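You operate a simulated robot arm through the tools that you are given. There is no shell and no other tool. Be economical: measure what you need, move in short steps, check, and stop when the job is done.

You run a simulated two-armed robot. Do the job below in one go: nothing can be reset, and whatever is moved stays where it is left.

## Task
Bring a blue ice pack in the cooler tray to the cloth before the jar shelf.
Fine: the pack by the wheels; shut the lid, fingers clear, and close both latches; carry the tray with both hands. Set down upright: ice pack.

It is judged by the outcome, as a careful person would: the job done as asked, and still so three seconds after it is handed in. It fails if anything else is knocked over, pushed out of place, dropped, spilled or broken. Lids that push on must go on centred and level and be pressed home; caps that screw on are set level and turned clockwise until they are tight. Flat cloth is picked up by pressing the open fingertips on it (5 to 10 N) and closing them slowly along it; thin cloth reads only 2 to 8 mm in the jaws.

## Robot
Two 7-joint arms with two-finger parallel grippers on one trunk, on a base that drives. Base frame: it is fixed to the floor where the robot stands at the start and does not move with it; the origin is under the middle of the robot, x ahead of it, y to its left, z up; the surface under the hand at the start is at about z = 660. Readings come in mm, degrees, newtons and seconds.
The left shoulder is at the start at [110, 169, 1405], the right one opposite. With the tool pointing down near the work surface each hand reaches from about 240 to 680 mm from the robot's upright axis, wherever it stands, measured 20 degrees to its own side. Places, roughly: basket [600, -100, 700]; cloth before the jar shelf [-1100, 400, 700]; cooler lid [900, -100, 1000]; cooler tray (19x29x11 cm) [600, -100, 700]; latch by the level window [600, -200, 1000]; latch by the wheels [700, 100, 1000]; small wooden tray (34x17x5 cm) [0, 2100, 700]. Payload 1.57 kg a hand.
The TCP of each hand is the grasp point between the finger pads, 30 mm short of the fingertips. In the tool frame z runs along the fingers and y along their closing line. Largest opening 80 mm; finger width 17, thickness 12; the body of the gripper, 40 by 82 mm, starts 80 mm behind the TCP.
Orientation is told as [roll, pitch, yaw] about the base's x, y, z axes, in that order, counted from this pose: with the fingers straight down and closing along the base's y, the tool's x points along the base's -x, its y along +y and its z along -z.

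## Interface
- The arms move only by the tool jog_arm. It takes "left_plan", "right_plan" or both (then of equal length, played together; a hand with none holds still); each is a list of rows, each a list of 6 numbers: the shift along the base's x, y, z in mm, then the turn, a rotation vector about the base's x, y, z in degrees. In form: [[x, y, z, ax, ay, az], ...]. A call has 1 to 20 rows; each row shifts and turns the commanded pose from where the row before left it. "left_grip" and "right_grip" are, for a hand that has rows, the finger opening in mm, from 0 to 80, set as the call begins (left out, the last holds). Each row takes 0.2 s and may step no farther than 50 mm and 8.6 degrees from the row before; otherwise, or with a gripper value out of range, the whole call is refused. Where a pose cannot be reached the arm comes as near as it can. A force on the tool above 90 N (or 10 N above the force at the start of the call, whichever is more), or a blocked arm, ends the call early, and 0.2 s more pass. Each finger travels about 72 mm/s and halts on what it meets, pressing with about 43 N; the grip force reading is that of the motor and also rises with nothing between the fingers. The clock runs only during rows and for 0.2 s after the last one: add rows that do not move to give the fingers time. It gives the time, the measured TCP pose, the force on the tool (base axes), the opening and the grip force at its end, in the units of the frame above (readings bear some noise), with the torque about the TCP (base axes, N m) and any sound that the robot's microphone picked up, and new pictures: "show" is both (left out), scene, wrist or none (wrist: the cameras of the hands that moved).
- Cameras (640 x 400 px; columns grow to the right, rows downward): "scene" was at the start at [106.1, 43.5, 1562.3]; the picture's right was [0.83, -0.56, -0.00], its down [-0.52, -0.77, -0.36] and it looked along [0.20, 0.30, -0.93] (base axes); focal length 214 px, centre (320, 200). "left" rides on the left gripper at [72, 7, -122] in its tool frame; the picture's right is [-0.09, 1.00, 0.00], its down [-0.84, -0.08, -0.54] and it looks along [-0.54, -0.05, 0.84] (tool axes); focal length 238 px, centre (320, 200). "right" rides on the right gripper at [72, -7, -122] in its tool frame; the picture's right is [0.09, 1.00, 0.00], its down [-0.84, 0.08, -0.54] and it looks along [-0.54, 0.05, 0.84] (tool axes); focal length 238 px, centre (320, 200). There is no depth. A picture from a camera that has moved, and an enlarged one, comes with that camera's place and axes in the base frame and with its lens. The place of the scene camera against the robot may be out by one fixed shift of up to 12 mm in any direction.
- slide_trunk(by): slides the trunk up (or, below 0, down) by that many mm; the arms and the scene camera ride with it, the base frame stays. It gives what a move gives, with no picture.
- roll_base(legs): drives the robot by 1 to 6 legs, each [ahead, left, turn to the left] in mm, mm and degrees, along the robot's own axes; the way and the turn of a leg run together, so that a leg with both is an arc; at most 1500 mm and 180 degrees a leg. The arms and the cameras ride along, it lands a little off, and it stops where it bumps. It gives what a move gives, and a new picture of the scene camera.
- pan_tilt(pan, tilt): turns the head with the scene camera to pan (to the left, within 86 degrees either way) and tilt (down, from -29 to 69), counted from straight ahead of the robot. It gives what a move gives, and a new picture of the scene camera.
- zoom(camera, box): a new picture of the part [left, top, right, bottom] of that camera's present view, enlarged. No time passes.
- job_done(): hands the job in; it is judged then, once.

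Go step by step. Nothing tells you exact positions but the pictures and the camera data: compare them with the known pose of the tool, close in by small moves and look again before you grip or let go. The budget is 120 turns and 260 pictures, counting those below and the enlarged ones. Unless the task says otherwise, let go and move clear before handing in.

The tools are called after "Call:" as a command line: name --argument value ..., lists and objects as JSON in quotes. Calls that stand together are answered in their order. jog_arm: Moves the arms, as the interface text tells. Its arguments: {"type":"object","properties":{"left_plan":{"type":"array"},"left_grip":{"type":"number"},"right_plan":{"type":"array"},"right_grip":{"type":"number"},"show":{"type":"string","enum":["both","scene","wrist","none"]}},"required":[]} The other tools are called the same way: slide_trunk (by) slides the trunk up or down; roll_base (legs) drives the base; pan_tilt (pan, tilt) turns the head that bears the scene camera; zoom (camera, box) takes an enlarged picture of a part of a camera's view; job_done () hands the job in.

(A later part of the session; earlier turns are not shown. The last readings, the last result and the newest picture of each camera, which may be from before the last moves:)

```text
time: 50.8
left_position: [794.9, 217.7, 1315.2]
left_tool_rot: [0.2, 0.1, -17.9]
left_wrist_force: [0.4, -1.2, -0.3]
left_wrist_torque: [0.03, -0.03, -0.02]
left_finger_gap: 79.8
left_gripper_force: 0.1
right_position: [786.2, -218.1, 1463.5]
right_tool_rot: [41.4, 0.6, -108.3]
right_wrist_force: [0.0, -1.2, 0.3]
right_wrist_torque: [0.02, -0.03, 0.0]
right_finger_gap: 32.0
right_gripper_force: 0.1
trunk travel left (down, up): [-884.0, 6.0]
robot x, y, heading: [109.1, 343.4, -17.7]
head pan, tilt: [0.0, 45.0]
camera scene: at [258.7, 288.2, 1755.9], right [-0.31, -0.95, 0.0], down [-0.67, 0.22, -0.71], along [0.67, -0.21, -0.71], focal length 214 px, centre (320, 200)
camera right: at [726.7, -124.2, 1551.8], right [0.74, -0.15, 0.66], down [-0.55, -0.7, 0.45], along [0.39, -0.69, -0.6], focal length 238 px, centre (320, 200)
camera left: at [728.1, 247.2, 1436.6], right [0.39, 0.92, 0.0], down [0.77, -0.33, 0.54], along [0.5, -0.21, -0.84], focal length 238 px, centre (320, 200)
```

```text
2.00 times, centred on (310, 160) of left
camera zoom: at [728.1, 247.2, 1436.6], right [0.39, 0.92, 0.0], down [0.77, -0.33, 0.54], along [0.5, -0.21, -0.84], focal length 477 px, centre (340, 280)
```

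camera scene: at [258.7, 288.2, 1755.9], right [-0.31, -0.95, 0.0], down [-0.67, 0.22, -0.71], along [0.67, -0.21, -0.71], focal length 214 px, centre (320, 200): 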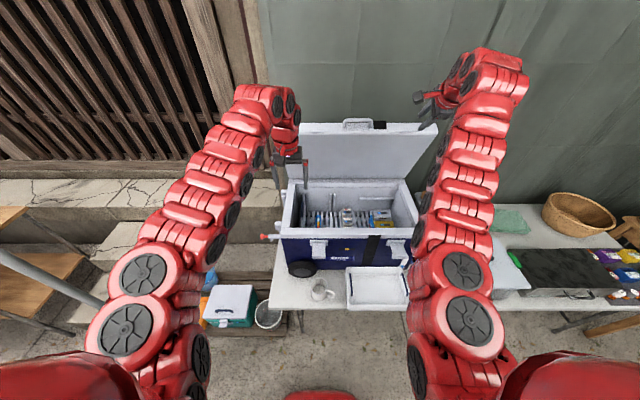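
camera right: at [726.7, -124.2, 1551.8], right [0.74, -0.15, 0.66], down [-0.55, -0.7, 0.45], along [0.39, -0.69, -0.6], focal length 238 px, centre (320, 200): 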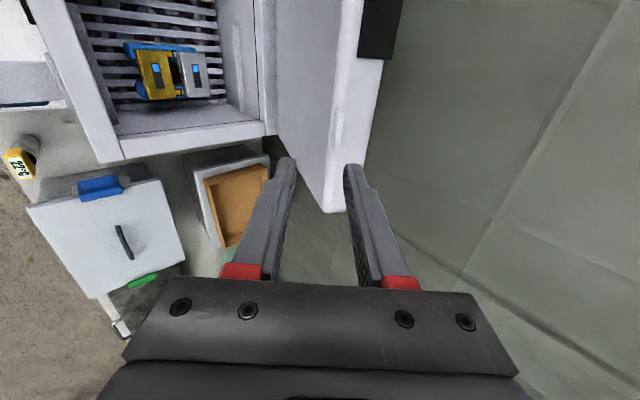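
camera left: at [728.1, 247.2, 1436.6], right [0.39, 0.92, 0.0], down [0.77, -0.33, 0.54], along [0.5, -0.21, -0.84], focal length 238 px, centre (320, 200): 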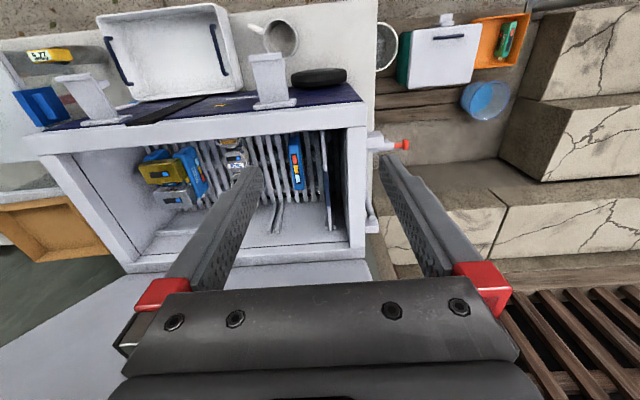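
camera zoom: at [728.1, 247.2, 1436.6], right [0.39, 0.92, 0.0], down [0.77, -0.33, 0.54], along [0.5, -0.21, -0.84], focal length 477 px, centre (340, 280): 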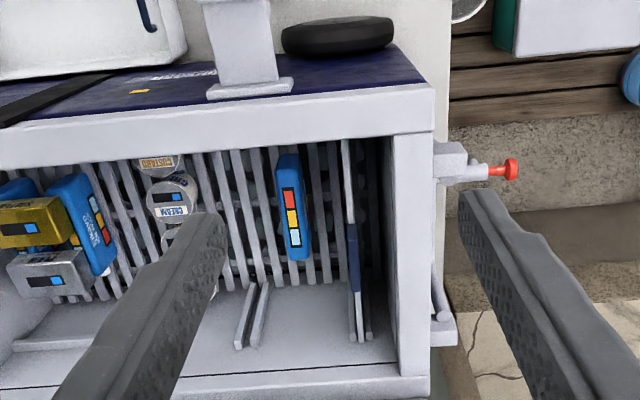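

The target is the blue "Elkavo" pack standing on edge in the rack, about [976, 69, 780], thin across the cooler. I'll park the right hand away from the lid first.

Call:
jog_arm --right_plan '[[-34, 11, -10, 2.53, 7.8, 0], [-34, 11, -25, 2.53, 7.8, 0], [-34, 11, -30, 2.53, 7.8, 0], [-34, 11, -30, 2.53, 7.8, 0], [-20, 5, -30, 2.53, 7.8, 0], [0, 0, 0, 0, 0, 8.2], [0, 0, 0, 0, 0, 8.2], [0, 0, 0, 0, 0, 8.2], [0, 0, 0, 0, 0, 8.2], [0, 0, 0, 0, 0, 8.2], [0, 0, 0, 0, 0, 8.2], [0, 0, 0, 0, 0, 8.2], [0, 0, 0, 0, 0, 8.2], [0, 0, 0, 0, 0, 8.2], [0, 0, 0, 0, 0, 8.2], [0, 0, 0, 0, 0, 8.2]]' --show "scene"

```text
time: 54.2
left_position: [795.2, 221.5, 1313.7]
left_tool_rot: [0.0, 0.1, -17.9]
left_wrist_force: [-0.3, 0.3, -0.3]
left_wrist_torque: [0.01, -0.01, 0.0]
left_finger_gap: 80.0
left_gripper_force: 0.1
right_position: [634.0, -170.6, 1328.7]
right_tool_rot: [0.3, -0.1, -18.3]
right_wrist_force: [0.4, 0.6, 0.3]
right_wrist_torque: [0.03, -0.02, 0.0]
right_finger_gap: 31.9
right_gripper_force: 0.0
right hand out of reach, approached as far as the arm can: row 4, 12
trunk travel left (down, up): [-884.0, 6.0]
robot x, y, heading: [112.2, 341.2, -17.6]
head pan, tilt: [0.0, 45.0]
camera scene: at [259.9, 292.5, 1756.0], right [-0.31, -0.95, 0.0], down [-0.67, 0.22, -0.71], along [0.67, -0.22, -0.71], focal length 214 px, centre (320, 200)
```

scene: 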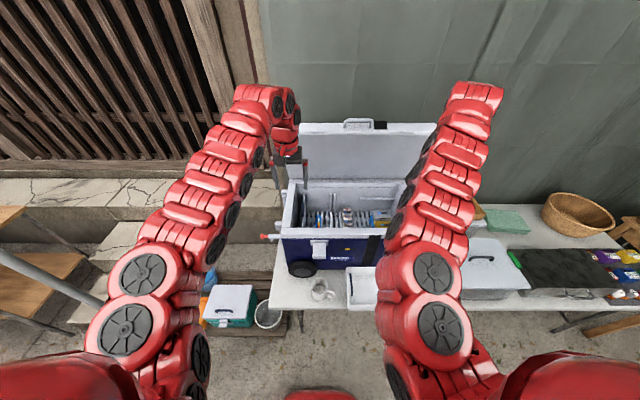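

Call:
jog_arm --right_plan '[[-11, -36, 0, 0, 0, 0], [-11, -36, 0, 0, 0, 0], [-11, -36, 0, 0, 0, 0], [-11, -36, 0, 0, 0, 0]]' --show "none"

Call:
roll_base --legs '[[0, -90, 0], [150, 0, 0]]'

Call:
slide_trunk --by -220

Call:
zoom --camera "left" --box '[0, 0, 640, 400]'

Call:
zoom --camera "scene" --box '[0, 0, 640, 400]'

```text
time: 55.2
left_position: [794.8, 222.0, 1314.3]
left_tool_rot: [0.0, 0.1, -18.0]
left_wrist_force: [-0.1, 0.6, 0.1]
left_wrist_torque: [0.0, -0.04, 0.0]
left_finger_gap: 80.0
left_gripper_force: 0.0
right_position: [592.9, -271.9, 1323.7]
right_tool_rot: [0.5, -0.1, -18.5]
right_wrist_force: [-0.5, -0.1, -1.0]
right_wrist_torque: [0.05, 0.01, -0.01]
right_finger_gap: 31.8
right_gripper_force: 0.1
right hand out of reach, approached as far as the arm can: row 3, 4
trunk travel left (down, up): [-884.0, 6.0]
robot x, y, heading: [113.8, 346.6, -17.8]
head pan, tilt: [0.0, 45.0]
```

```text
time: 57.3
left_position: [906.0, 93.2, 1317.1]
left_tool_rot: [0.0, 0.0, -17.8]
left_wrist_force: [-1.1, 0.2, -0.2]
left_wrist_torque: [-0.02, -0.03, -0.04]
left_finger_gap: 80.1
left_gripper_force: 0.0
right_position: [705.6, -401.7, 1324.4]
right_tool_rot: [0.4, -0.1, -18.4]
right_wrist_force: [-0.7, 0.3, 0.8]
right_wrist_torque: [-0.01, -0.02, -0.02]
right_finger_gap: 31.9
right_gripper_force: 0.0
trunk travel left (down, up): [-884.0, 6.0]
robot x, y, heading: [226.2, 218.2, -17.9]
head pan, tilt: [0.0, 45.0]
camera scene: at [369.7, 163.5, 1756.4], right [-0.31, -0.95, 0.0], down [-0.67, 0.22, -0.71], along [0.67, -0.22, -0.71], focal length 214 px, centre (320, 200)
```

scene: 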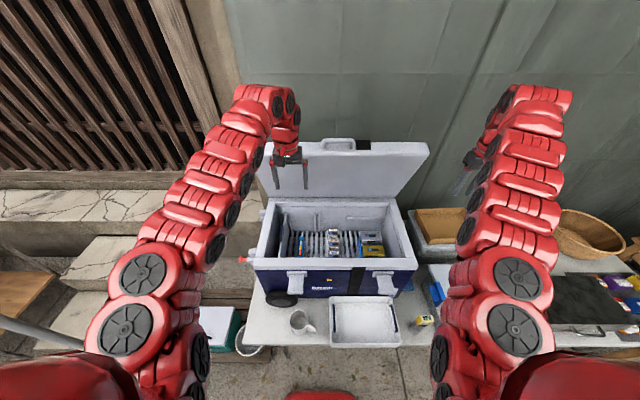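

```text
time: 59.6
left_position: [907.6, 92.4, 1095.5]
left_tool_rot: [-0.1, 0.1, -17.8]
left_wrist_force: [-0.7, 0.6, 0.9]
left_wrist_torque: [0.02, 0.03, 0.01]
left_finger_gap: 80.1
left_gripper_force: 0.1
right_position: [707.6, -401.6, 1103.9]
right_tool_rot: [0.4, -0.1, -18.4]
right_wrist_force: [0.0, -1.5, 0.7]
right_wrist_torque: [0.0, 0.0, -0.02]
right_finger_gap: 32.0
right_gripper_force: 0.1
trunk travel left (down, up): [-664.0, 226.0]
robot x, y, heading: [225.9, 215.4, -17.9]
head pan, tilt: [0.0, 45.0]
```

```text
1.00 times, centred on (320, 200) of left (not enlarged: the box is as wide or as high as the picture)
camera zoom: at [842.4, 121.7, 1216.2], right [0.39, 0.92, 0.0], down [0.77, -0.33, 0.54], along [0.5, -0.21, -0.84], focal length 238 px, centre (320, 200)
```

zoom: 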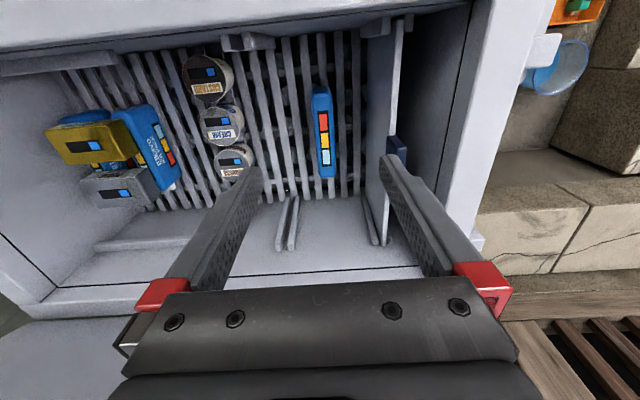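

```text
1.00 times, centred on (320, 200) of scene (not enlarged: the box is as wide or as high as the picture)
camera zoom: at [373.0, 162.8, 1536.1], right [-0.31, -0.95, 0.0], down [-0.67, 0.22, -0.71], along [0.67, -0.22, -0.71], focal length 214 px, centre (320, 200)
```

zoom: 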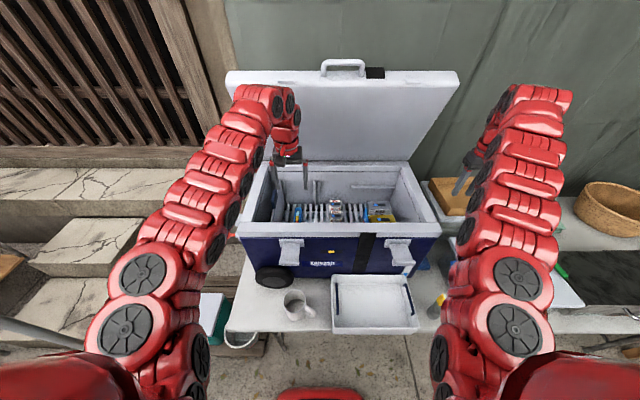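

I can see the pack clearly between the divider and the jars. I'll descend inside the cooler first, then move over the pack, staying clear of the lid.

Call:
jog_arm --left_plan '[[0, 0, -40, 0, 0, 0], [5, -1, -40, 0, 0, 0], [14, -3, -30, 0, 0, 0], [14, -4, -20, 0, 0, 0], [14, -4, 0, 0, 0, 0], [0, 0, 0, 0, 0, 0]]' --left_grip 64

```text
time: 61.0
left_position: [942.2, 82.0, 964.0]
left_tool_rot: [0.1, 0.0, -17.9]
left_wrist_force: [-0.8, -0.4, 0.2]
left_wrist_torque: [0.02, 0.01, -0.02]
left_finger_gap: 64.2
left_gripper_force: 0.0
left hand out of reach, approached as far as the arm can: row 5
right_position: [707.9, -402.6, 1103.4]
right_tool_rot: [0.5, -0.1, -18.4]
right_wrist_force: [0.0, 0.4, -1.1]
right_wrist_torque: [0.03, 0.0, 0.02]
right_finger_gap: 32.0
right_gripper_force: 0.0
trunk travel left (down, up): [-664.0, 226.0]
robot x, y, heading: [226.0, 213.7, -17.8]
head pan, tilt: [0.0, 45.0]
camera scene: at [373.1, 162.2, 1536.0], right [-0.31, -0.95, 0.0], down [-0.67, 0.22, -0.71], along [0.67, -0.22, -0.71], focal length 214 px, centre (320, 200)
camera left: at [875.2, 111.4, 1085.4], right [0.39, 0.92, 0.0], down [0.77, -0.33, 0.54], along [0.5, -0.21, -0.84], focal length 238 px, centre (320, 200)
```

scene: 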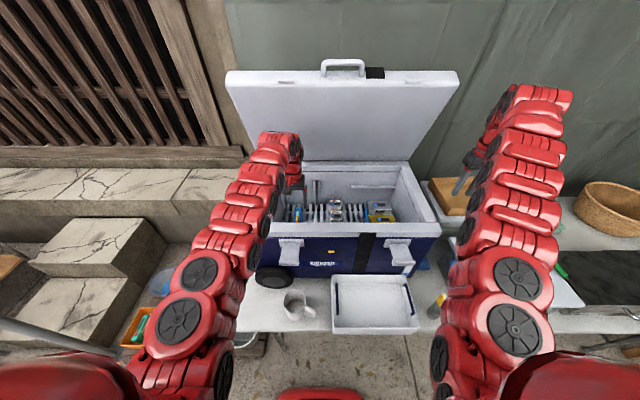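
left: 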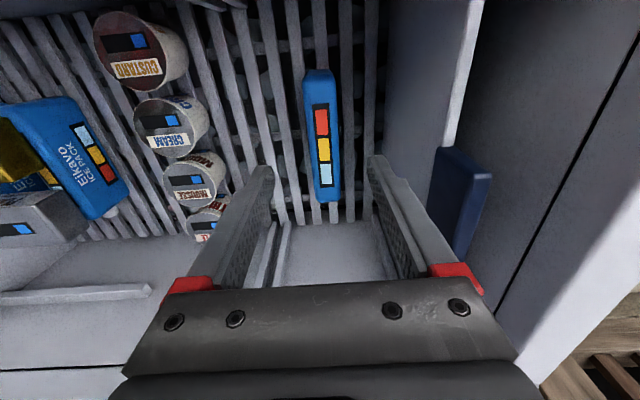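

The pack's top centre comes out at about [960, 80, 841], some 141 mm long and 30 mm thick. I'll roll 20 mm forward to centre and then descend over it.

Call:
roll_base --legs '[[20, 0, 0]]'

Call:
jog_arm --left_plan '[[0.6, 2, -35, 0, 0, 0], [0, 0, -35, 0, 0, 0], [0, 0, -30, 0, 0, 0], [0, 0, 0, 0, 0, 0]]' --show "wrist"

```text
time: 61.8
left_position: [957.3, 77.1, 964.8]
left_tool_rot: [0.1, 0.0, -17.9]
left_wrist_force: [0.3, -0.1, 0.3]
left_wrist_torque: [-0.03, -0.02, 0.0]
left_finger_gap: 63.9
left_gripper_force: 0.1
right_position: [722.5, -406.9, 1107.2]
right_tool_rot: [0.3, -0.2, -18.4]
right_wrist_force: [-0.9, 0.1, 0.6]
right_wrist_torque: [0.0, -0.05, 0.02]
right_finger_gap: 31.7
right_gripper_force: 0.1
trunk travel left (down, up): [-664.0, 226.0]
robot x, y, heading: [240.9, 209.7, -17.8]
head pan, tilt: [0.0, 45.0]
camera scene: at [388.4, 158.0, 1536.5], right [-0.31, -0.95, 0.0], down [-0.67, 0.22, -0.71], along [0.67, -0.22, -0.71], focal length 214 px, centre (320, 200)
```

scene: 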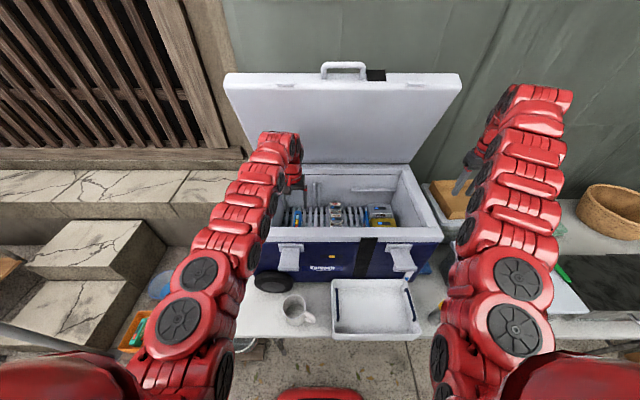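

```text
time: 62.8
left_position: [954.9, 81.2, 865.8]
left_tool_rot: [0.1, 0.0, -17.9]
left_wrist_force: [-0.2, 0.1, 0.1]
left_wrist_torque: [0.02, -0.02, -0.04]
left_finger_gap: 64.3
left_gripper_force: 0.0
left hand out of reach, approached as far as the arm can: row 2, 3
right_position: [725.0, -408.3, 1104.7]
right_tool_rot: [0.5, 0.0, -18.4]
right_wrist_force: [0.6, 0.7, -0.2]
right_wrist_torque: [0.0, 0.02, 0.01]
right_finger_gap: 32.1
right_gripper_force: 0.1
trunk travel left (down, up): [-664.0, 226.0]
robot x, y, heading: [243.1, 211.6, -17.8]
head pan, tilt: [0.0, 45.0]
camera left: at [888.2, 110.9, 987.0], right [0.39, 0.92, 0.0], down [0.77, -0.33, 0.54], along [0.5, -0.21, -0.84], focal length 238 px, centre (320, 200)
```

left: 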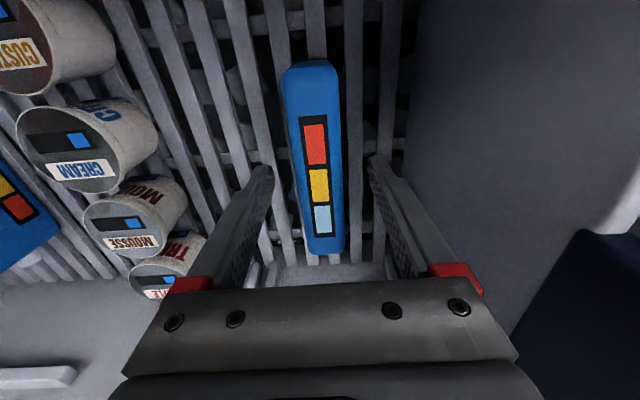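

Tips are level with the top of the pack, fingers straddling it. I'll descend 42 mm more and close.

Call:
jog_arm --left_plan '[[2, 0, -21, 0, 0, 0], [0, 0, -21, 0, 0, 0], [0, 0, 0, 0, 0, 0]]' --show "wrist"

Call:
jog_arm --left_plan '[[0, 0, 0, 0, 0, 0], [0, 0, 0, 0, 0, 0], [0, 0, 0, 0, 0, 0]]' --left_grip 10 --show "wrist"

```text
time: 63.6
left_position: [945.2, 86.3, 826.0]
left_tool_rot: [-0.1, 0.0, -17.9]
left_wrist_force: [-0.4, -0.6, -0.5]
left_wrist_torque: [0.02, 0.0, 0.01]
left_finger_gap: 63.9
left_gripper_force: 0.1
left hand out of reach, approached as far as the arm can: row 1, 2
right_position: [724.9, -408.1, 1104.5]
right_tool_rot: [0.4, 0.1, -18.4]
right_wrist_force: [0.3, 0.7, -0.7]
right_wrist_torque: [0.01, 0.0, 0.0]
right_finger_gap: 32.1
right_gripper_force: 0.0
trunk travel left (down, up): [-664.0, 226.0]
robot x, y, heading: [242.9, 213.9, -17.8]
head pan, tilt: [0.0, 45.0]
camera left: at [879.7, 115.0, 947.6], right [0.39, 0.92, 0.0], down [0.77, -0.33, 0.54], along [0.5, -0.21, -0.84], focal length 238 px, centre (320, 200)
```

left: 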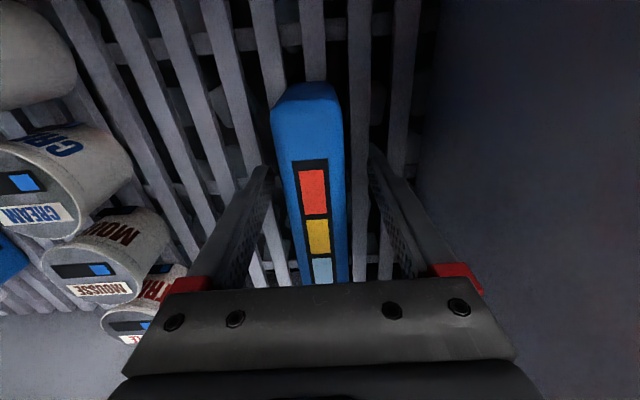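

```text
time: 64.4
left_position: [945.2, 86.4, 825.7]
left_tool_rot: [0.1, 0.2, -17.9]
left_wrist_force: [-0.2, -0.8, 0.4]
left_wrist_torque: [-0.09, -0.11, -0.04]
left_finger_gap: 31.8
left_gripper_force: 40.3
right_position: [725.0, -409.2, 1104.7]
right_tool_rot: [0.4, 0.0, -18.4]
right_wrist_force: [0.2, 0.2, 0.8]
right_wrist_torque: [-0.02, 0.0, 0.02]
right_finger_gap: 32.0
right_gripper_force: 0.0
trunk travel left (down, up): [-664.0, 226.0]
robot x, y, heading: [242.2, 206.9, -18.1]
head pan, tilt: [0.0, 45.0]
camera left: at [879.6, 114.9, 947.6], right [0.39, 0.92, 0.0], down [0.77, -0.33, 0.54], along [0.5, -0.21, -0.84], focal length 238 px, centre (320, 200)
```

left: 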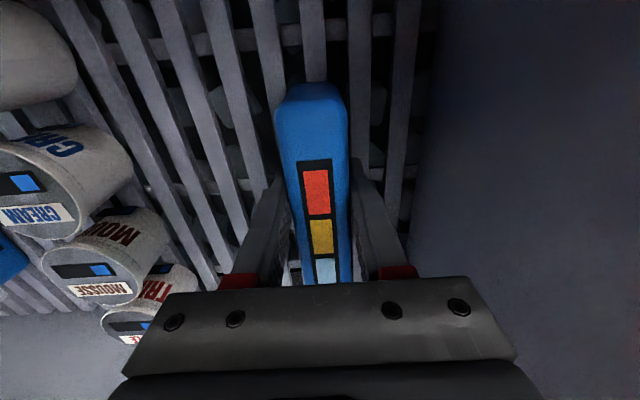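

The pack is gripped (31.8 mm). I'll lift it a little with the arm and look.

Call:
jog_arm --left_plan '[[0, 0, 10, 0, 0, 0], [0, 0, 20, 0, 0, 0], [-6, 2, 30, 0, 0, 0], [-9, 3, 30, 0, 0, 0], [-9, 3, 30, 0, 0, 0]]' --show "both"

```text
time: 65.6
left_position: [918.8, 93.4, 948.0]
left_tool_rot: [0.1, 0.0, -18.0]
left_wrist_force: [0.9, -0.1, -0.1]
left_wrist_torque: [0.03, -0.06, 0.01]
left_finger_gap: 8.0
left_gripper_force: 0.1
right_position: [722.6, -410.6, 1103.6]
right_tool_rot: [0.5, -0.2, -18.6]
right_wrist_force: [-1.1, -0.2, 0.1]
right_wrist_torque: [0.04, -0.03, 0.0]
right_finger_gap: 32.1
right_gripper_force: 0.0
trunk travel left (down, up): [-664.0, 226.0]
robot x, y, heading: [242.0, 210.0, -17.8]
head pan, tilt: [0.0, 45.0]
camera scene: at [388.9, 154.3, 1536.3], right [-0.31, -0.95, 0.0], down [-0.67, 0.22, -0.71], along [0.67, -0.22, -0.71], focal length 214 px, centre (320, 200)
camera left: at [854.0, 123.0, 1069.5], right [0.4, 0.92, 0.0], down [0.77, -0.33, 0.54], along [0.5, -0.21, -0.84], focal length 238 px, centre (320, 200)
```

scene: 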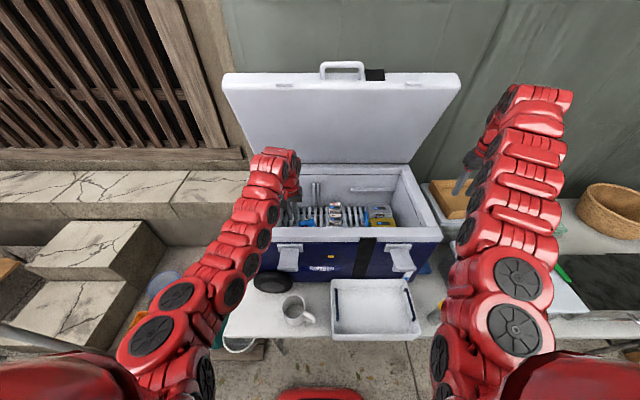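
left: 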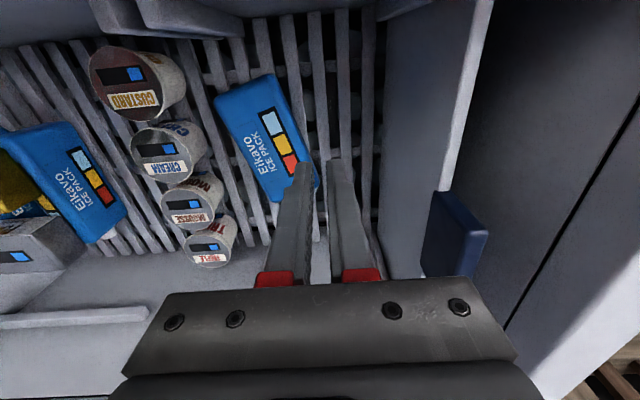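

The pack slipped from the fingers and tipped over onto the rack. I'll zoom in to see how it lies.

Call:
zoom --camera "left" --box '[190, 50, 350, 230]'

Call:
zoom --camera "scene" --box '[270, 170, 414, 260]'

```text
2.22 times, centred on (270, 140) of left
camera zoom: at [854.0, 123.0, 1069.5], right [0.4, 0.92, 0.0], down [0.77, -0.33, 0.54], along [0.5, -0.21, -0.84], focal length 530 px, centre (431, 333)
```

zoom: 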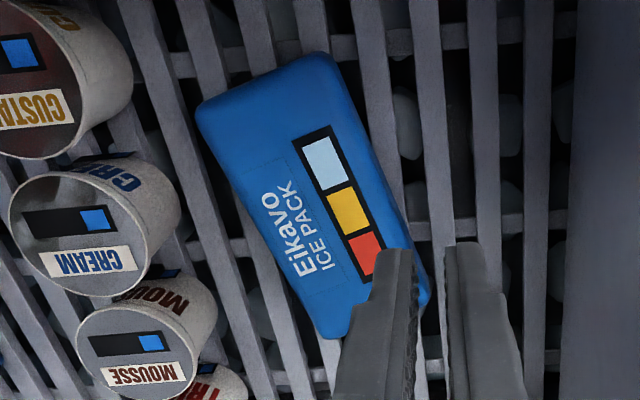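

```text
4.44 times, centred on (342, 215) of scene
camera zoom: at [388.9, 154.3, 1536.3], right [-0.31, -0.95, 0.0], down [-0.67, 0.22, -0.71], along [0.67, -0.22, -0.71], focal length 953 px, centre (222, 133)
```

zoom: 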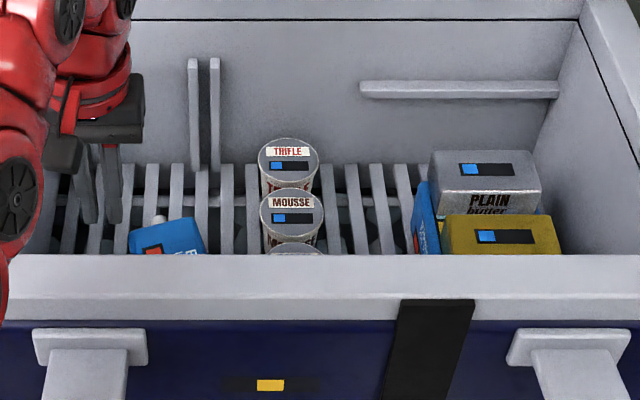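

The pack lies flat now, label up, centred near [925, 32, 797], its long side almost along base x and about 74 mm wide, so it still fits the 80 mm opening. I'll align over it with the fingers fully open.

Call:
jog_arm --left_plan '[[2, -20, 0, 0, 0, 7.5], [2, -20, 0, 0, 0, 7.5], [2, -21, 0, 0, 0, 0], [0, 0, -25, 0, 0, 0], [0, 0, -25, 0, 0, 0], [0, 0, 0, 0, 0, 0]]' --left_grip 80 --show "wrist"

```text
time: 67.0
left_position: [926.4, 33.1, 896.1]
left_tool_rot: [0.0, 0.2, -3.0]
left_wrist_force: [-0.2, -0.2, -0.5]
left_wrist_torque: [-0.01, 0.01, 0.03]
left_finger_gap: 80.2
left_gripper_force: 0.0
right_position: [725.4, -408.3, 1103.6]
right_tool_rot: [0.4, 0.0, -18.4]
right_wrist_force: [-0.5, 0.2, -0.2]
right_wrist_torque: [-0.01, 0.01, -0.01]
right_finger_gap: 32.2
right_gripper_force: 0.1
trunk travel left (down, up): [-664.0, 226.0]
robot x, y, heading: [246.0, 210.0, -17.8]
head pan, tilt: [0.0, 45.0]
camera left: at [855.4, 43.9, 1017.2], right [0.14, 0.99, 0.0], down [0.83, -0.12, 0.54], along [0.53, -0.08, -0.84], focal length 238 px, centre (320, 200)
```

left: 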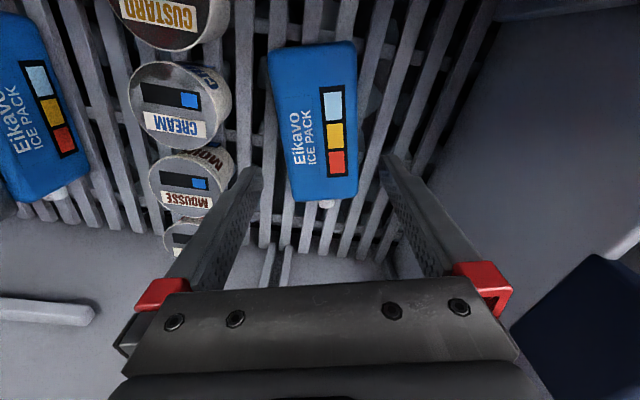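

Call:
jog_arm --left_plan '[[-1, -0.5, -30, 0, 0, -1], [-1, 0, -28, 0, 0, 0], [0, 0, 0, 0, 0, 0]]' --show "wrist"

Call:
zoom --camera "left" --box '[220, 100, 412, 220]'

```text
time: 67.8
left_position: [923.7, 34.1, 838.7]
left_tool_rot: [0.0, 0.1, -3.9]
left_wrist_force: [0.3, -0.4, -0.3]
left_wrist_torque: [-0.07, 0.02, 0.02]
left_finger_gap: 79.9
left_gripper_force: 0.1
right_position: [725.2, -407.1, 1103.9]
right_tool_rot: [0.4, -0.1, -18.3]
right_wrist_force: [-0.2, 0.1, -0.1]
right_wrist_torque: [-0.01, -0.01, 0.01]
right_finger_gap: 32.1
right_gripper_force: 0.1
trunk travel left (down, up): [-664.0, 226.0]
robot x, y, heading: [242.0, 206.9, -17.6]
head pan, tilt: [0.0, 45.0]
camera left: at [852.5, 46.8, 959.9], right [0.16, 0.99, 0.0], down [0.83, -0.13, 0.54], along [0.53, -0.09, -0.84], focal length 238 px, centre (320, 200)
```

left: 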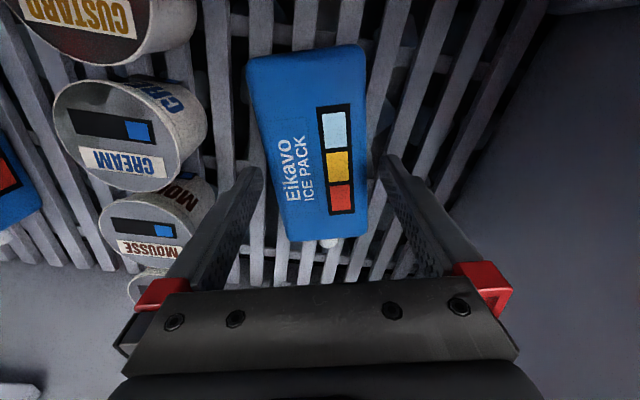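

```text
3.33 times, centred on (316, 160) of left
camera zoom: at [852.5, 46.8, 959.9], right [0.16, 0.99, 0.0], down [0.83, -0.13, 0.54], along [0.53, -0.09, -0.84], focal length 794 px, centre (333, 333)
```

zoom: 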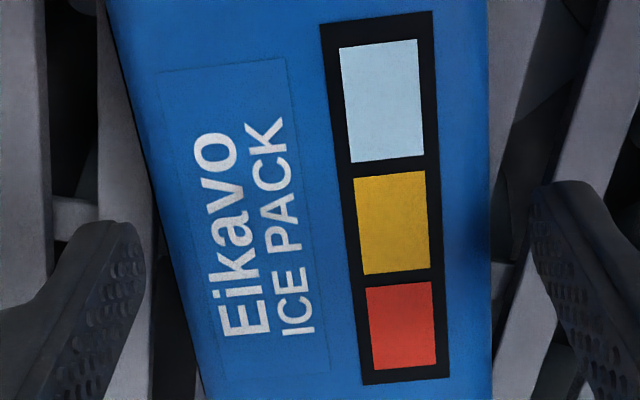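

The pack sits well between the fingers. I'll go down about 36 mm and close.

Call:
jog_arm --left_plan '[[0, -1, -18, 0, 0, 0], [0, 0, -18, 0, 0, 0], [0, 0, 0, 0, 0, 0]]' --show "none"

Call:
jog_arm --left_plan '[[0, 0, 0, 0, 0, 0], [0, 0, 0, 0, 0, 0]]' --left_grip 50 --show "wrist"

```text
time: 68.6
left_position: [912.3, 37.8, 812.0]
left_tool_rot: [0.1, 0.1, -3.8]
left_wrist_force: [-0.3, -0.7, 0.8]
left_wrist_torque: [-0.02, 0.0, 0.03]
left_finger_gap: 80.0
left_gripper_force: 0.1
left hand out of reach, approached as far as the arm can: row 1, 2
right_position: [725.8, -409.6, 1103.7]
right_tool_rot: [0.5, 0.0, -18.4]
right_wrist_force: [-0.3, -0.2, 0.4]
right_wrist_torque: [0.0, -0.01, 0.0]
right_finger_gap: 32.2
right_gripper_force: 0.0
trunk travel left (down, up): [-664.0, 226.0]
robot x, y, heading: [244.4, 209.6, -18.0]
head pan, tilt: [0.0, 45.0]
```

```text
time: 69.2
left_position: [913.5, 39.0, 811.5]
left_tool_rot: [0.1, 0.1, -3.9]
left_wrist_force: [0.1, -0.8, -0.8]
left_wrist_torque: [-0.08, -0.1, -0.02]
left_finger_gap: 69.5
left_gripper_force: 42.8
right_position: [725.1, -408.3, 1103.8]
right_tool_rot: [0.4, 0.0, -18.4]
right_wrist_force: [0.7, 0.2, 0.7]
right_wrist_torque: [0.02, 0.04, -0.02]
right_finger_gap: 31.9
right_gripper_force: 0.0
trunk travel left (down, up): [-664.0, 226.0]
robot x, y, heading: [245.1, 210.2, -17.9]
head pan, tilt: [0.0, 45.0]
camera left: at [842.4, 51.2, 934.3], right [0.16, 0.99, 0.0], down [0.83, -0.13, 0.54], along [0.53, -0.09, -0.84], focal length 238 px, centre (320, 200)
```

left: 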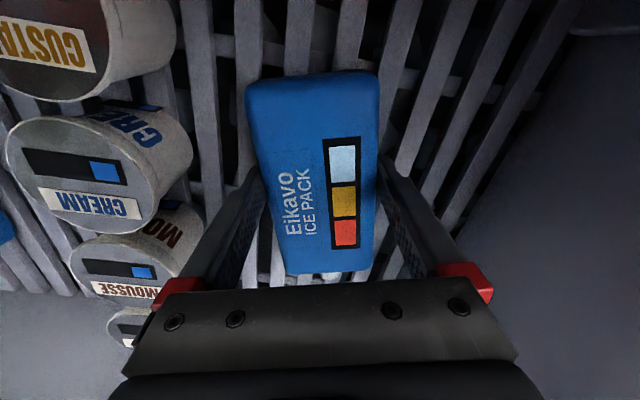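

The grip overlaps only the top 20 mm. I'll reopen, lower the trunk 11 mm for a deeper hold, and close again.

Call:
jog_arm --left_plan '[[0, 0, 0, 0, 0, 0], [0, 0, 0, 0, 0, 0]]' --left_grip 80 --show "none"

Call:
slide_trunk --by -11

Call:
jog_arm --left_plan '[[0, 0, 0, 0, 0, 0], [0, 0, 0, 0, 0, 0], [0, 0, 0, 0, 0, 0]]' --left_grip 50 --show "none"

Call:
slide_trunk --by 20

Call:
zoom --camera "left" --box '[0, 0, 640, 400]'

```text
time: 69.8
left_position: [913.9, 39.1, 813.4]
left_tool_rot: [0.0, 0.1, -3.9]
left_wrist_force: [-0.8, -1.5, 1.2]
left_wrist_torque: [-0.01, 0.02, 0.03]
left_finger_gap: 80.4
left_gripper_force: 0.0
right_position: [726.4, -408.0, 1104.9]
right_tool_rot: [0.5, 0.1, -18.5]
right_wrist_force: [-0.3, 0.5, 0.4]
right_wrist_torque: [0.0, 0.02, 0.0]
right_finger_gap: 31.7
right_gripper_force: 0.0
trunk travel left (down, up): [-664.0, 226.0]
robot x, y, heading: [245.1, 206.9, -17.6]
head pan, tilt: [0.0, 45.0]
```

```text
time: 70.4
left_position: [912.5, 37.7, 809.6]
left_tool_rot: [-0.1, -0.7, -3.9]
left_wrist_force: [0.6, 2.3, 57.6]
left_wrist_torque: [2.6, 0.24, -0.11]
left_finger_gap: 80.2
left_gripper_force: 0.0
right_position: [720.6, -407.5, 1097.2]
right_tool_rot: [0.5, -0.3, -18.4]
right_wrist_force: [0.5, -0.7, -0.2]
right_wrist_torque: [-0.02, -0.03, 0.02]
right_finger_gap: 32.0
right_gripper_force: 0.1
trunk travel left (down, up): [-653.0, 237.0]
robot x, y, heading: [245.1, 208.2, -17.7]
head pan, tilt: [0.0, 45.0]
```

```text
time: 71.2
left_position: [913.5, 41.2, 809.9]
left_tool_rot: [0.0, -0.8, -3.7]
left_wrist_force: [18.1, 10.0, 86.6]
left_wrist_torque: [2.58, -0.03, -0.86]
left_finger_gap: 74.2
left_gripper_force: 13.7
right_position: [720.0, -405.8, 1098.3]
right_tool_rot: [0.3, -0.4, -18.3]
right_wrist_force: [0.0, 0.1, -0.4]
right_wrist_torque: [0.0, 0.0, -0.03]
right_finger_gap: 31.8
right_gripper_force: 0.0
trunk travel left (down, up): [-653.0, 237.0]
robot x, y, heading: [245.9, 206.0, -17.7]
head pan, tilt: [0.0, 45.0]
```

```text
time: 71.9
left_position: [908.5, 38.1, 817.4]
left_tool_rot: [0.3, 0.7, -4.0]
left_wrist_force: [1.0, -0.2, -3.4]
left_wrist_torque: [0.02, 0.04, 0.02]
left_finger_gap: 69.7
left_gripper_force: 43.0
right_position: [723.7, -408.4, 1112.1]
right_tool_rot: [0.5, 0.0, -18.5]
right_wrist_force: [-0.5, -0.3, 0.2]
right_wrist_torque: [-0.02, 0.0, 0.01]
right_finger_gap: 31.7
right_gripper_force: 0.0
trunk travel left (down, up): [-673.0, 217.0]
robot x, y, heading: [246.3, 210.2, -18.0]
head pan, tilt: [0.0, 45.0]
```

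```text
1.00 times, centred on (320, 200) of left (not enlarged: the box is as wide or as high as the picture)
camera zoom: at [839.1, 49.8, 940.0], right [0.16, 0.99, 0.0], down [0.84, -0.14, 0.53], along [0.53, -0.08, -0.85], focal length 238 px, centre (320, 200)
```

zoom: 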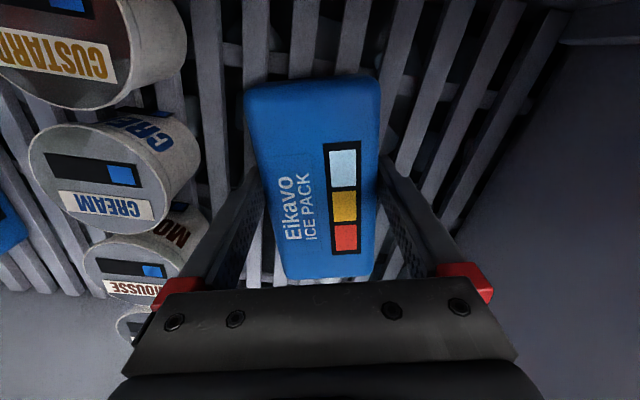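

The pack is held (weight about 3.4 N) and off the rack. I'll raise it with the trunk in stages.

Call:
slide_trunk --by 70

Call:
slide_trunk --by 145

Call:
zoom --camera "left" --box '[0, 0, 640, 400]'

Call:
zoom --camera "scene" --box '[160, 80, 480, 280]'

```text
time: 73.0
left_position: [913.5, 39.4, 890.9]
left_tool_rot: [0.1, 0.2, -3.9]
left_wrist_force: [-0.2, 0.3, -3.8]
left_wrist_torque: [-0.01, 0.02, -0.01]
left_finger_gap: 69.3
left_gripper_force: 43.1
right_position: [725.2, -408.4, 1183.5]
right_tool_rot: [0.5, 0.0, -18.3]
right_wrist_force: [-0.2, 0.1, 0.9]
right_wrist_torque: [-0.03, 0.01, -0.05]
right_finger_gap: 32.0
right_gripper_force: 0.1
trunk travel left (down, up): [-743.0, 147.0]
robot x, y, heading: [242.7, 208.3, -17.6]
head pan, tilt: [0.0, 45.0]
```

```text
time: 74.7
left_position: [913.3, 38.8, 1037.8]
left_tool_rot: [-0.1, 0.2, -3.9]
left_wrist_force: [-0.9, 0.5, -3.2]
left_wrist_torque: [0.02, 0.01, 0.0]
left_finger_gap: 69.5
left_gripper_force: 42.9
right_position: [726.2, -408.9, 1327.5]
right_tool_rot: [0.4, 0.0, -18.4]
right_wrist_force: [0.2, 0.1, -0.3]
right_wrist_torque: [0.0, -0.01, 0.0]
right_finger_gap: 32.2
right_gripper_force: 0.2
trunk travel left (down, up): [-888.0, 2.0]
robot x, y, heading: [243.4, 209.2, -17.8]
head pan, tilt: [0.0, 45.0]
```

```text
1.00 times, centred on (320, 200) of left (not enlarged: the box is as wide or as high as the picture)
camera zoom: at [842.8, 51.0, 1158.1], right [0.16, 0.99, 0.0], down [0.83, -0.13, 0.54], along [0.53, -0.09, -0.84], focal length 238 px, centre (320, 200)
```

zoom: 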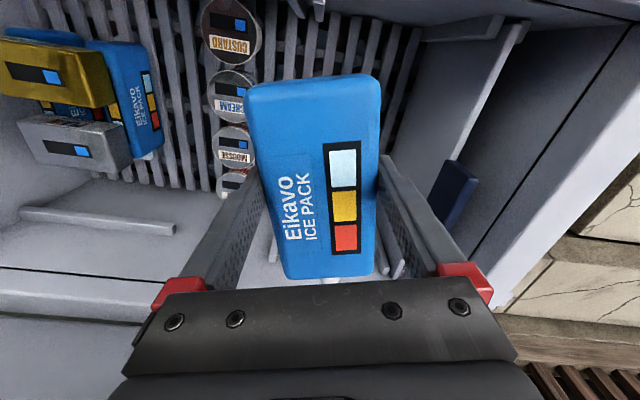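

```text
2.00 times, centred on (320, 180) of scene
camera zoom: at [392.2, 156.5, 1759.9], right [-0.31, -0.95, 0.0], down [-0.67, 0.22, -0.71], along [0.67, -0.22, -0.71], focal length 429 px, centre (320, 240)
```

zoom: 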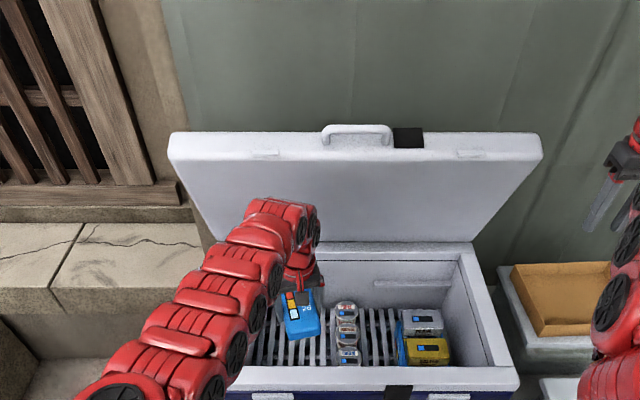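

Pack is held securely above the rim. I'll bring it out toward me over the front wall and then shut the lid with the free right hand, since the cooler's indicator has gone yellow.

Call:
jog_arm --left_plan '[[0, 0, 15, 0, 0, 0], [0, 0, 15, 0, 0, 0], [-36, 20, 0, 0, 0, -2.3], [-36, 20, 0, 0, 0, -2.3], [-36, 20, 0, 0, 0, -2.3], [-31, 29, 0, 0, 0, -2.3], [-31, 29, 0, 0, 0, -2.3], [-20, 40, 0, 0, 0, -2.3], [0, 0, 0, 0, 0, 0]]' --show "both"

```text
time: 76.4
left_position: [812.5, 85.1, 1035.6]
left_tool_rot: [-1.4, 0.5, -19.2]
left_wrist_force: [-28.7, 6.1, 59.5]
left_wrist_torque: [2.75, 0.52, 0.96]
left_finger_gap: 69.8
left_gripper_force: 42.2
left hand out of reach, approached as far as the arm can: row 4, 5, 6, 7, 8
right_position: [717.1, -407.9, 1332.3]
right_tool_rot: [0.6, -0.4, -18.2]
right_wrist_force: [0.0, 0.2, 0.3]
right_wrist_torque: [0.02, 0.05, 0.02]
right_finger_gap: 32.1
right_gripper_force: 0.1
trunk travel left (down, up): [-888.0, 2.0]
robot x, y, heading: [244.9, 210.8, -17.8]
head pan, tilt: [0.0, 45.0]
stopped in row 8 (left hand): the force on the tool passed its limit at 109 N (the readings are from after the stop); the commanded pose is now the measured one
camera scene: at [380.1, 155.3, 1761.8], right [-0.31, -0.95, 0.0], down [-0.67, 0.22, -0.71], along [0.68, -0.22, -0.7], focal length 214 px, centre (320, 200)
camera left: at [748.2, 117.7, 1157.8], right [0.41, 0.91, -0.02], down [0.77, -0.34, 0.54], along [0.48, -0.24, -0.84], focal length 238 px, centre (320, 200)
```

scene: 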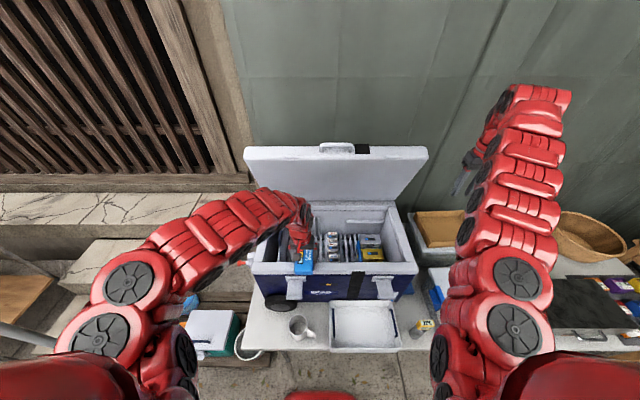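
left: 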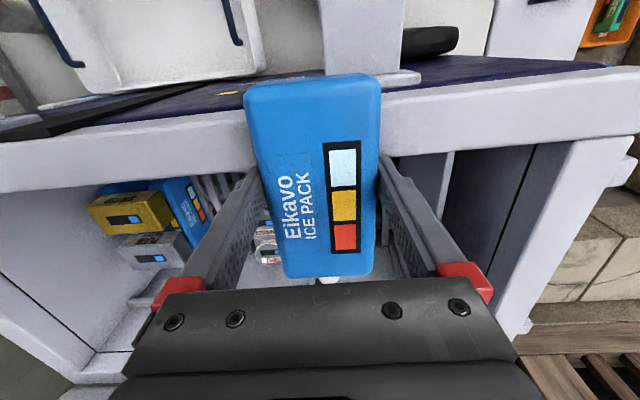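

The pack's underside has touched the front rim as the arm reached its inner limit. I'll lift it up and slightly forward, then back out with the base.

Call:
jog_arm --left_plan '[[8, -2, 10, 0, 0, 0], [10, -3, 12, 0.4, 0, 0], [10, -3, 12, 0, 0, 0], [6, -2, 10, 0, 0, 0], [0, 0, 0, 0, 0, 0]]' --show "wrist"

```text
time: 77.6
left_position: [851.5, 74.6, 1074.0]
left_tool_rot: [-1.3, 0.7, -19.2]
left_wrist_force: [-0.3, -0.6, -2.4]
left_wrist_torque: [-0.03, 0.04, 0.01]
left_finger_gap: 69.6
left_gripper_force: 43.6
right_position: [725.8, -408.8, 1328.3]
right_tool_rot: [0.5, -0.1, -18.3]
right_wrist_force: [0.0, -0.2, -0.5]
right_wrist_torque: [-0.01, -0.02, 0.03]
right_finger_gap: 32.3
right_gripper_force: 0.1
trunk travel left (down, up): [-888.0, 2.0]
robot x, y, heading: [247.7, 208.6, -18.1]
head pan, tilt: [0.0, 45.0]
camera left: at [789.5, 107.3, 1196.5], right [0.41, 0.91, -0.02], down [0.77, -0.34, 0.53], along [0.48, -0.24, -0.85], focal length 238 px, centre (320, 200)
```

left: 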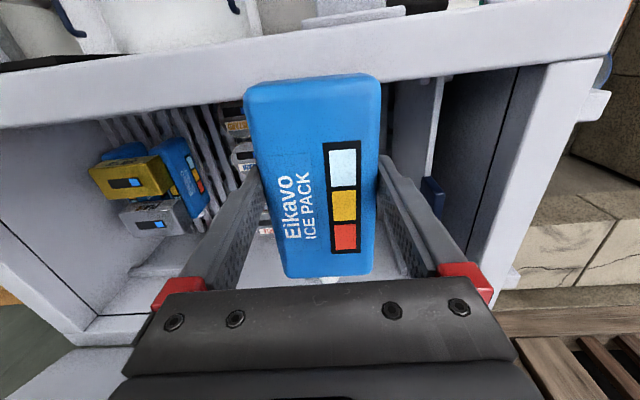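

Clear of the rim now. I'll move the pack to the left, beyond the cooler's end, so the lid can close.

Call:
jog_arm --left_plan '[[13, 41, 5, 0, 0, 0], [13, 41, 5, 0, 0, 0], [13, 41, 0, 0, 0, 0], [13, 41, 0, 0, 0, 0], [13, 41, 0, 0, 0, 0], [13, 41, 0, 0, 0, 0], [13, 41, 0, 0, 0, 0], [0, 0, 0, 0, 0, 0]]' --show "scene"

```text
time: 79.4
left_position: [946.0, 362.0, 1083.6]
left_tool_rot: [-1.2, 0.6, -19.1]
left_wrist_force: [0.2, -1.6, -2.6]
left_wrist_torque: [0.03, 0.04, -0.01]
left_finger_gap: 69.4
left_gripper_force: 42.7
left hand out of reach, approached as far as the arm can: row 3
right_position: [725.5, -407.5, 1328.3]
right_tool_rot: [0.4, 0.0, -18.3]
right_wrist_force: [0.2, -0.6, 0.1]
right_wrist_torque: [-0.02, -0.02, 0.0]
right_finger_gap: 31.9
right_gripper_force: 0.0
trunk travel left (down, up): [-888.0, 2.0]
robot x, y, heading: [242.6, 205.8, -18.0]
head pan, tilt: [0.0, 45.0]
camera scene: at [392.0, 155.9, 1760.0], right [-0.31, -0.95, 0.0], down [-0.67, 0.22, -0.71], along [0.67, -0.22, -0.71], focal length 214 px, centre (320, 200)
```

scene: 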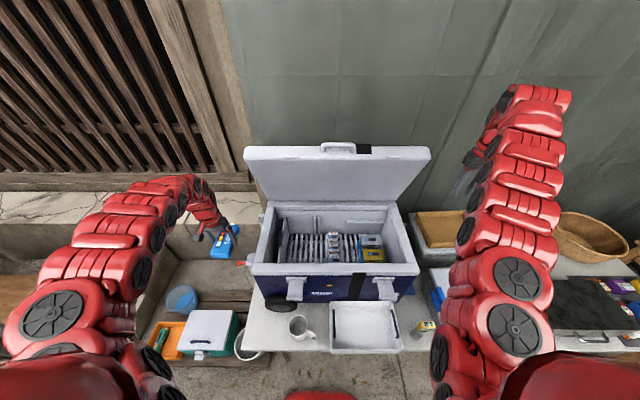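

Pack is safely outside to the left. I'll roll back to the place from which the right hand worked the handle before.

Call:
roll_base --legs '[[-145, 0, 0], [0, 85, 0]]'

Call:
zoom --camera "scene" --box '[170, 170, 330, 270]'

```text
time: 81.4
left_position: [831.3, 479.8, 1084.0]
left_tool_rot: [-1.1, 0.6, -19.3]
left_wrist_force: [0.5, -0.2, -2.3]
left_wrist_torque: [0.05, 0.0, -0.02]
left_finger_gap: 69.7
left_gripper_force: 42.5
right_position: [610.1, -289.6, 1326.0]
right_tool_rot: [0.6, 0.1, -18.4]
right_wrist_force: [0.8, 0.0, -0.4]
right_wrist_torque: [0.01, -0.02, -0.02]
right_finger_gap: 32.2
right_gripper_force: 0.0
trunk travel left (down, up): [-888.0, 2.0]
robot x, y, heading: [129.1, 331.5, -18.0]
head pan, tilt: [0.0, 45.0]
camera scene: at [276.2, 274.2, 1759.9], right [-0.31, -0.95, 0.0], down [-0.67, 0.22, -0.71], along [0.67, -0.22, -0.71], focal length 214 px, centre (320, 200)
```

scene: 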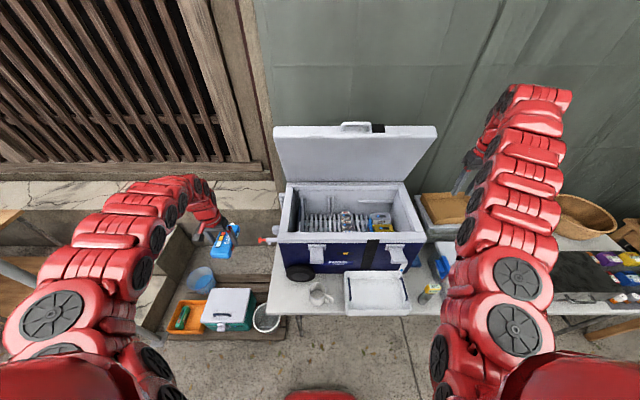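

```text
4.00 times, centred on (250, 220) of scene
camera zoom: at [276.2, 274.2, 1759.9], right [-0.31, -0.95, 0.0], down [-0.67, 0.22, -0.71], along [0.67, -0.22, -0.71], focal length 858 px, centre (600, 120)
```

zoom: 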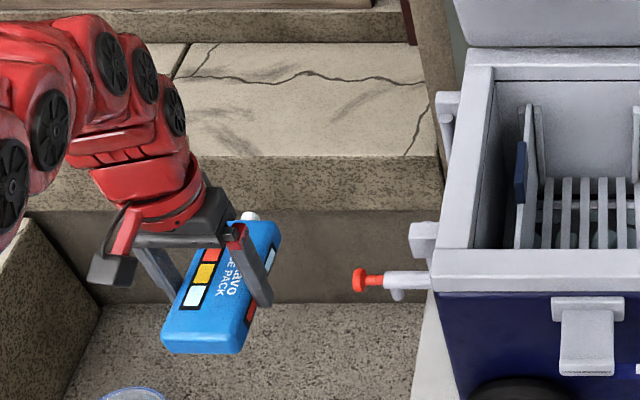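

The pack's window edge faces right, as I assumed. Now I turn the right hand for the handle again.

Call:
jog_arm --right_plan '[[3, 8, 0, 0, 0, -8.2], [3, 8, 0, 0, 0, -8.2], [3, 8, 0, 0, 0, -8.2], [3, 8, 0, 0, 0, -8.2], [3, 8, 0, 0, 0, -8.2], [3, 8, 0, 0, 0, -8.2], [3, 8, 0, 0, 0, -8.2], [3, 8, 0, 0, 0, -8.2], [0, 0, 0, 0, 0, -8.2], [0, 0, 0, 0, 0, -8.2], [0, 0, 0, 0, 0, -8.2]]' --show "none"

Call:
jog_arm --right_plan '[[25, -3, 30, -2.53, -7.8, 0], [34, -11, 30, -2.53, -7.8, 0], [34, -11, 28, -2.53, -7.8, 0], [34, -5, 20, -2.53, -7.8, 0], [34, 20, 10, -2.53, -7.8, 0], [25, 35, 0, -2.53, -7.8, 0], [20, 40, 0, -2.53, -7.8, 0], [10, 40, 0, -2.53, -7.8, 0], [0, 0, 0, 0, 0, 0]]' --show "both"

```text
time: 83.8
left_position: [832.7, 485.5, 1083.4]
left_tool_rot: [-1.3, 0.6, -19.2]
left_wrist_force: [0.4, 0.8, -3.8]
left_wrist_torque: [-0.02, 0.03, 0.0]
left_finger_gap: 69.2
left_gripper_force: 42.7
right_position: [634.8, -221.4, 1327.9]
right_tool_rot: [0.4, -0.1, -108.9]
right_wrist_force: [-0.6, -0.3, 0.1]
right_wrist_torque: [0.02, 0.03, 0.0]
right_finger_gap: 31.7
right_gripper_force: 0.0
trunk travel left (down, up): [-888.0, 2.0]
robot x, y, heading: [130.3, 333.0, -18.1]
head pan, tilt: [0.0, 45.0]
```

```text
time: 85.8
left_position: [832.8, 483.5, 1082.0]
left_tool_rot: [-1.2, 0.7, -19.3]
left_wrist_force: [0.2, -0.3, -2.9]
left_wrist_torque: [0.03, 0.03, 0.04]
left_finger_gap: 69.5
left_gripper_force: 42.8
right_position: [850.2, -115.2, 1445.7]
right_tool_rot: [66.1, 0.5, -108.3]
right_wrist_force: [0.5, 0.0, 0.3]
right_wrist_torque: [0.01, 0.01, -0.01]
right_finger_gap: 32.0
right_gripper_force: 0.0
trunk travel left (down, up): [-888.0, 2.0]
robot x, y, heading: [127.6, 333.2, -17.7]
head pan, tilt: [0.0, 45.0]
camera scene: at [277.8, 279.0, 1759.9], right [-0.31, -0.95, 0.0], down [-0.67, 0.22, -0.71], along [0.67, -0.22, -0.71], focal length 214 px, centre (320, 200)
camera right: at [762.5, -12.5, 1491.0], right [0.41, -0.05, 0.91], down [-0.7, -0.65, 0.28], along [0.58, -0.76, -0.3], focal length 238 px, centre (320, 200)
```

scene: 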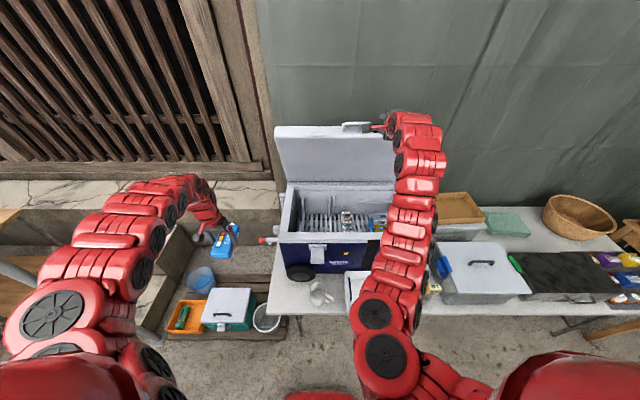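
right: 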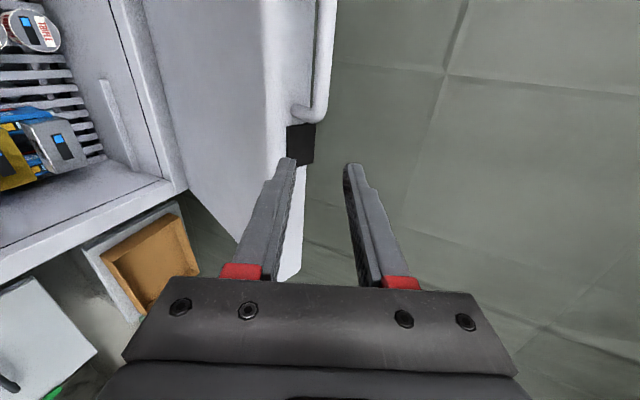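

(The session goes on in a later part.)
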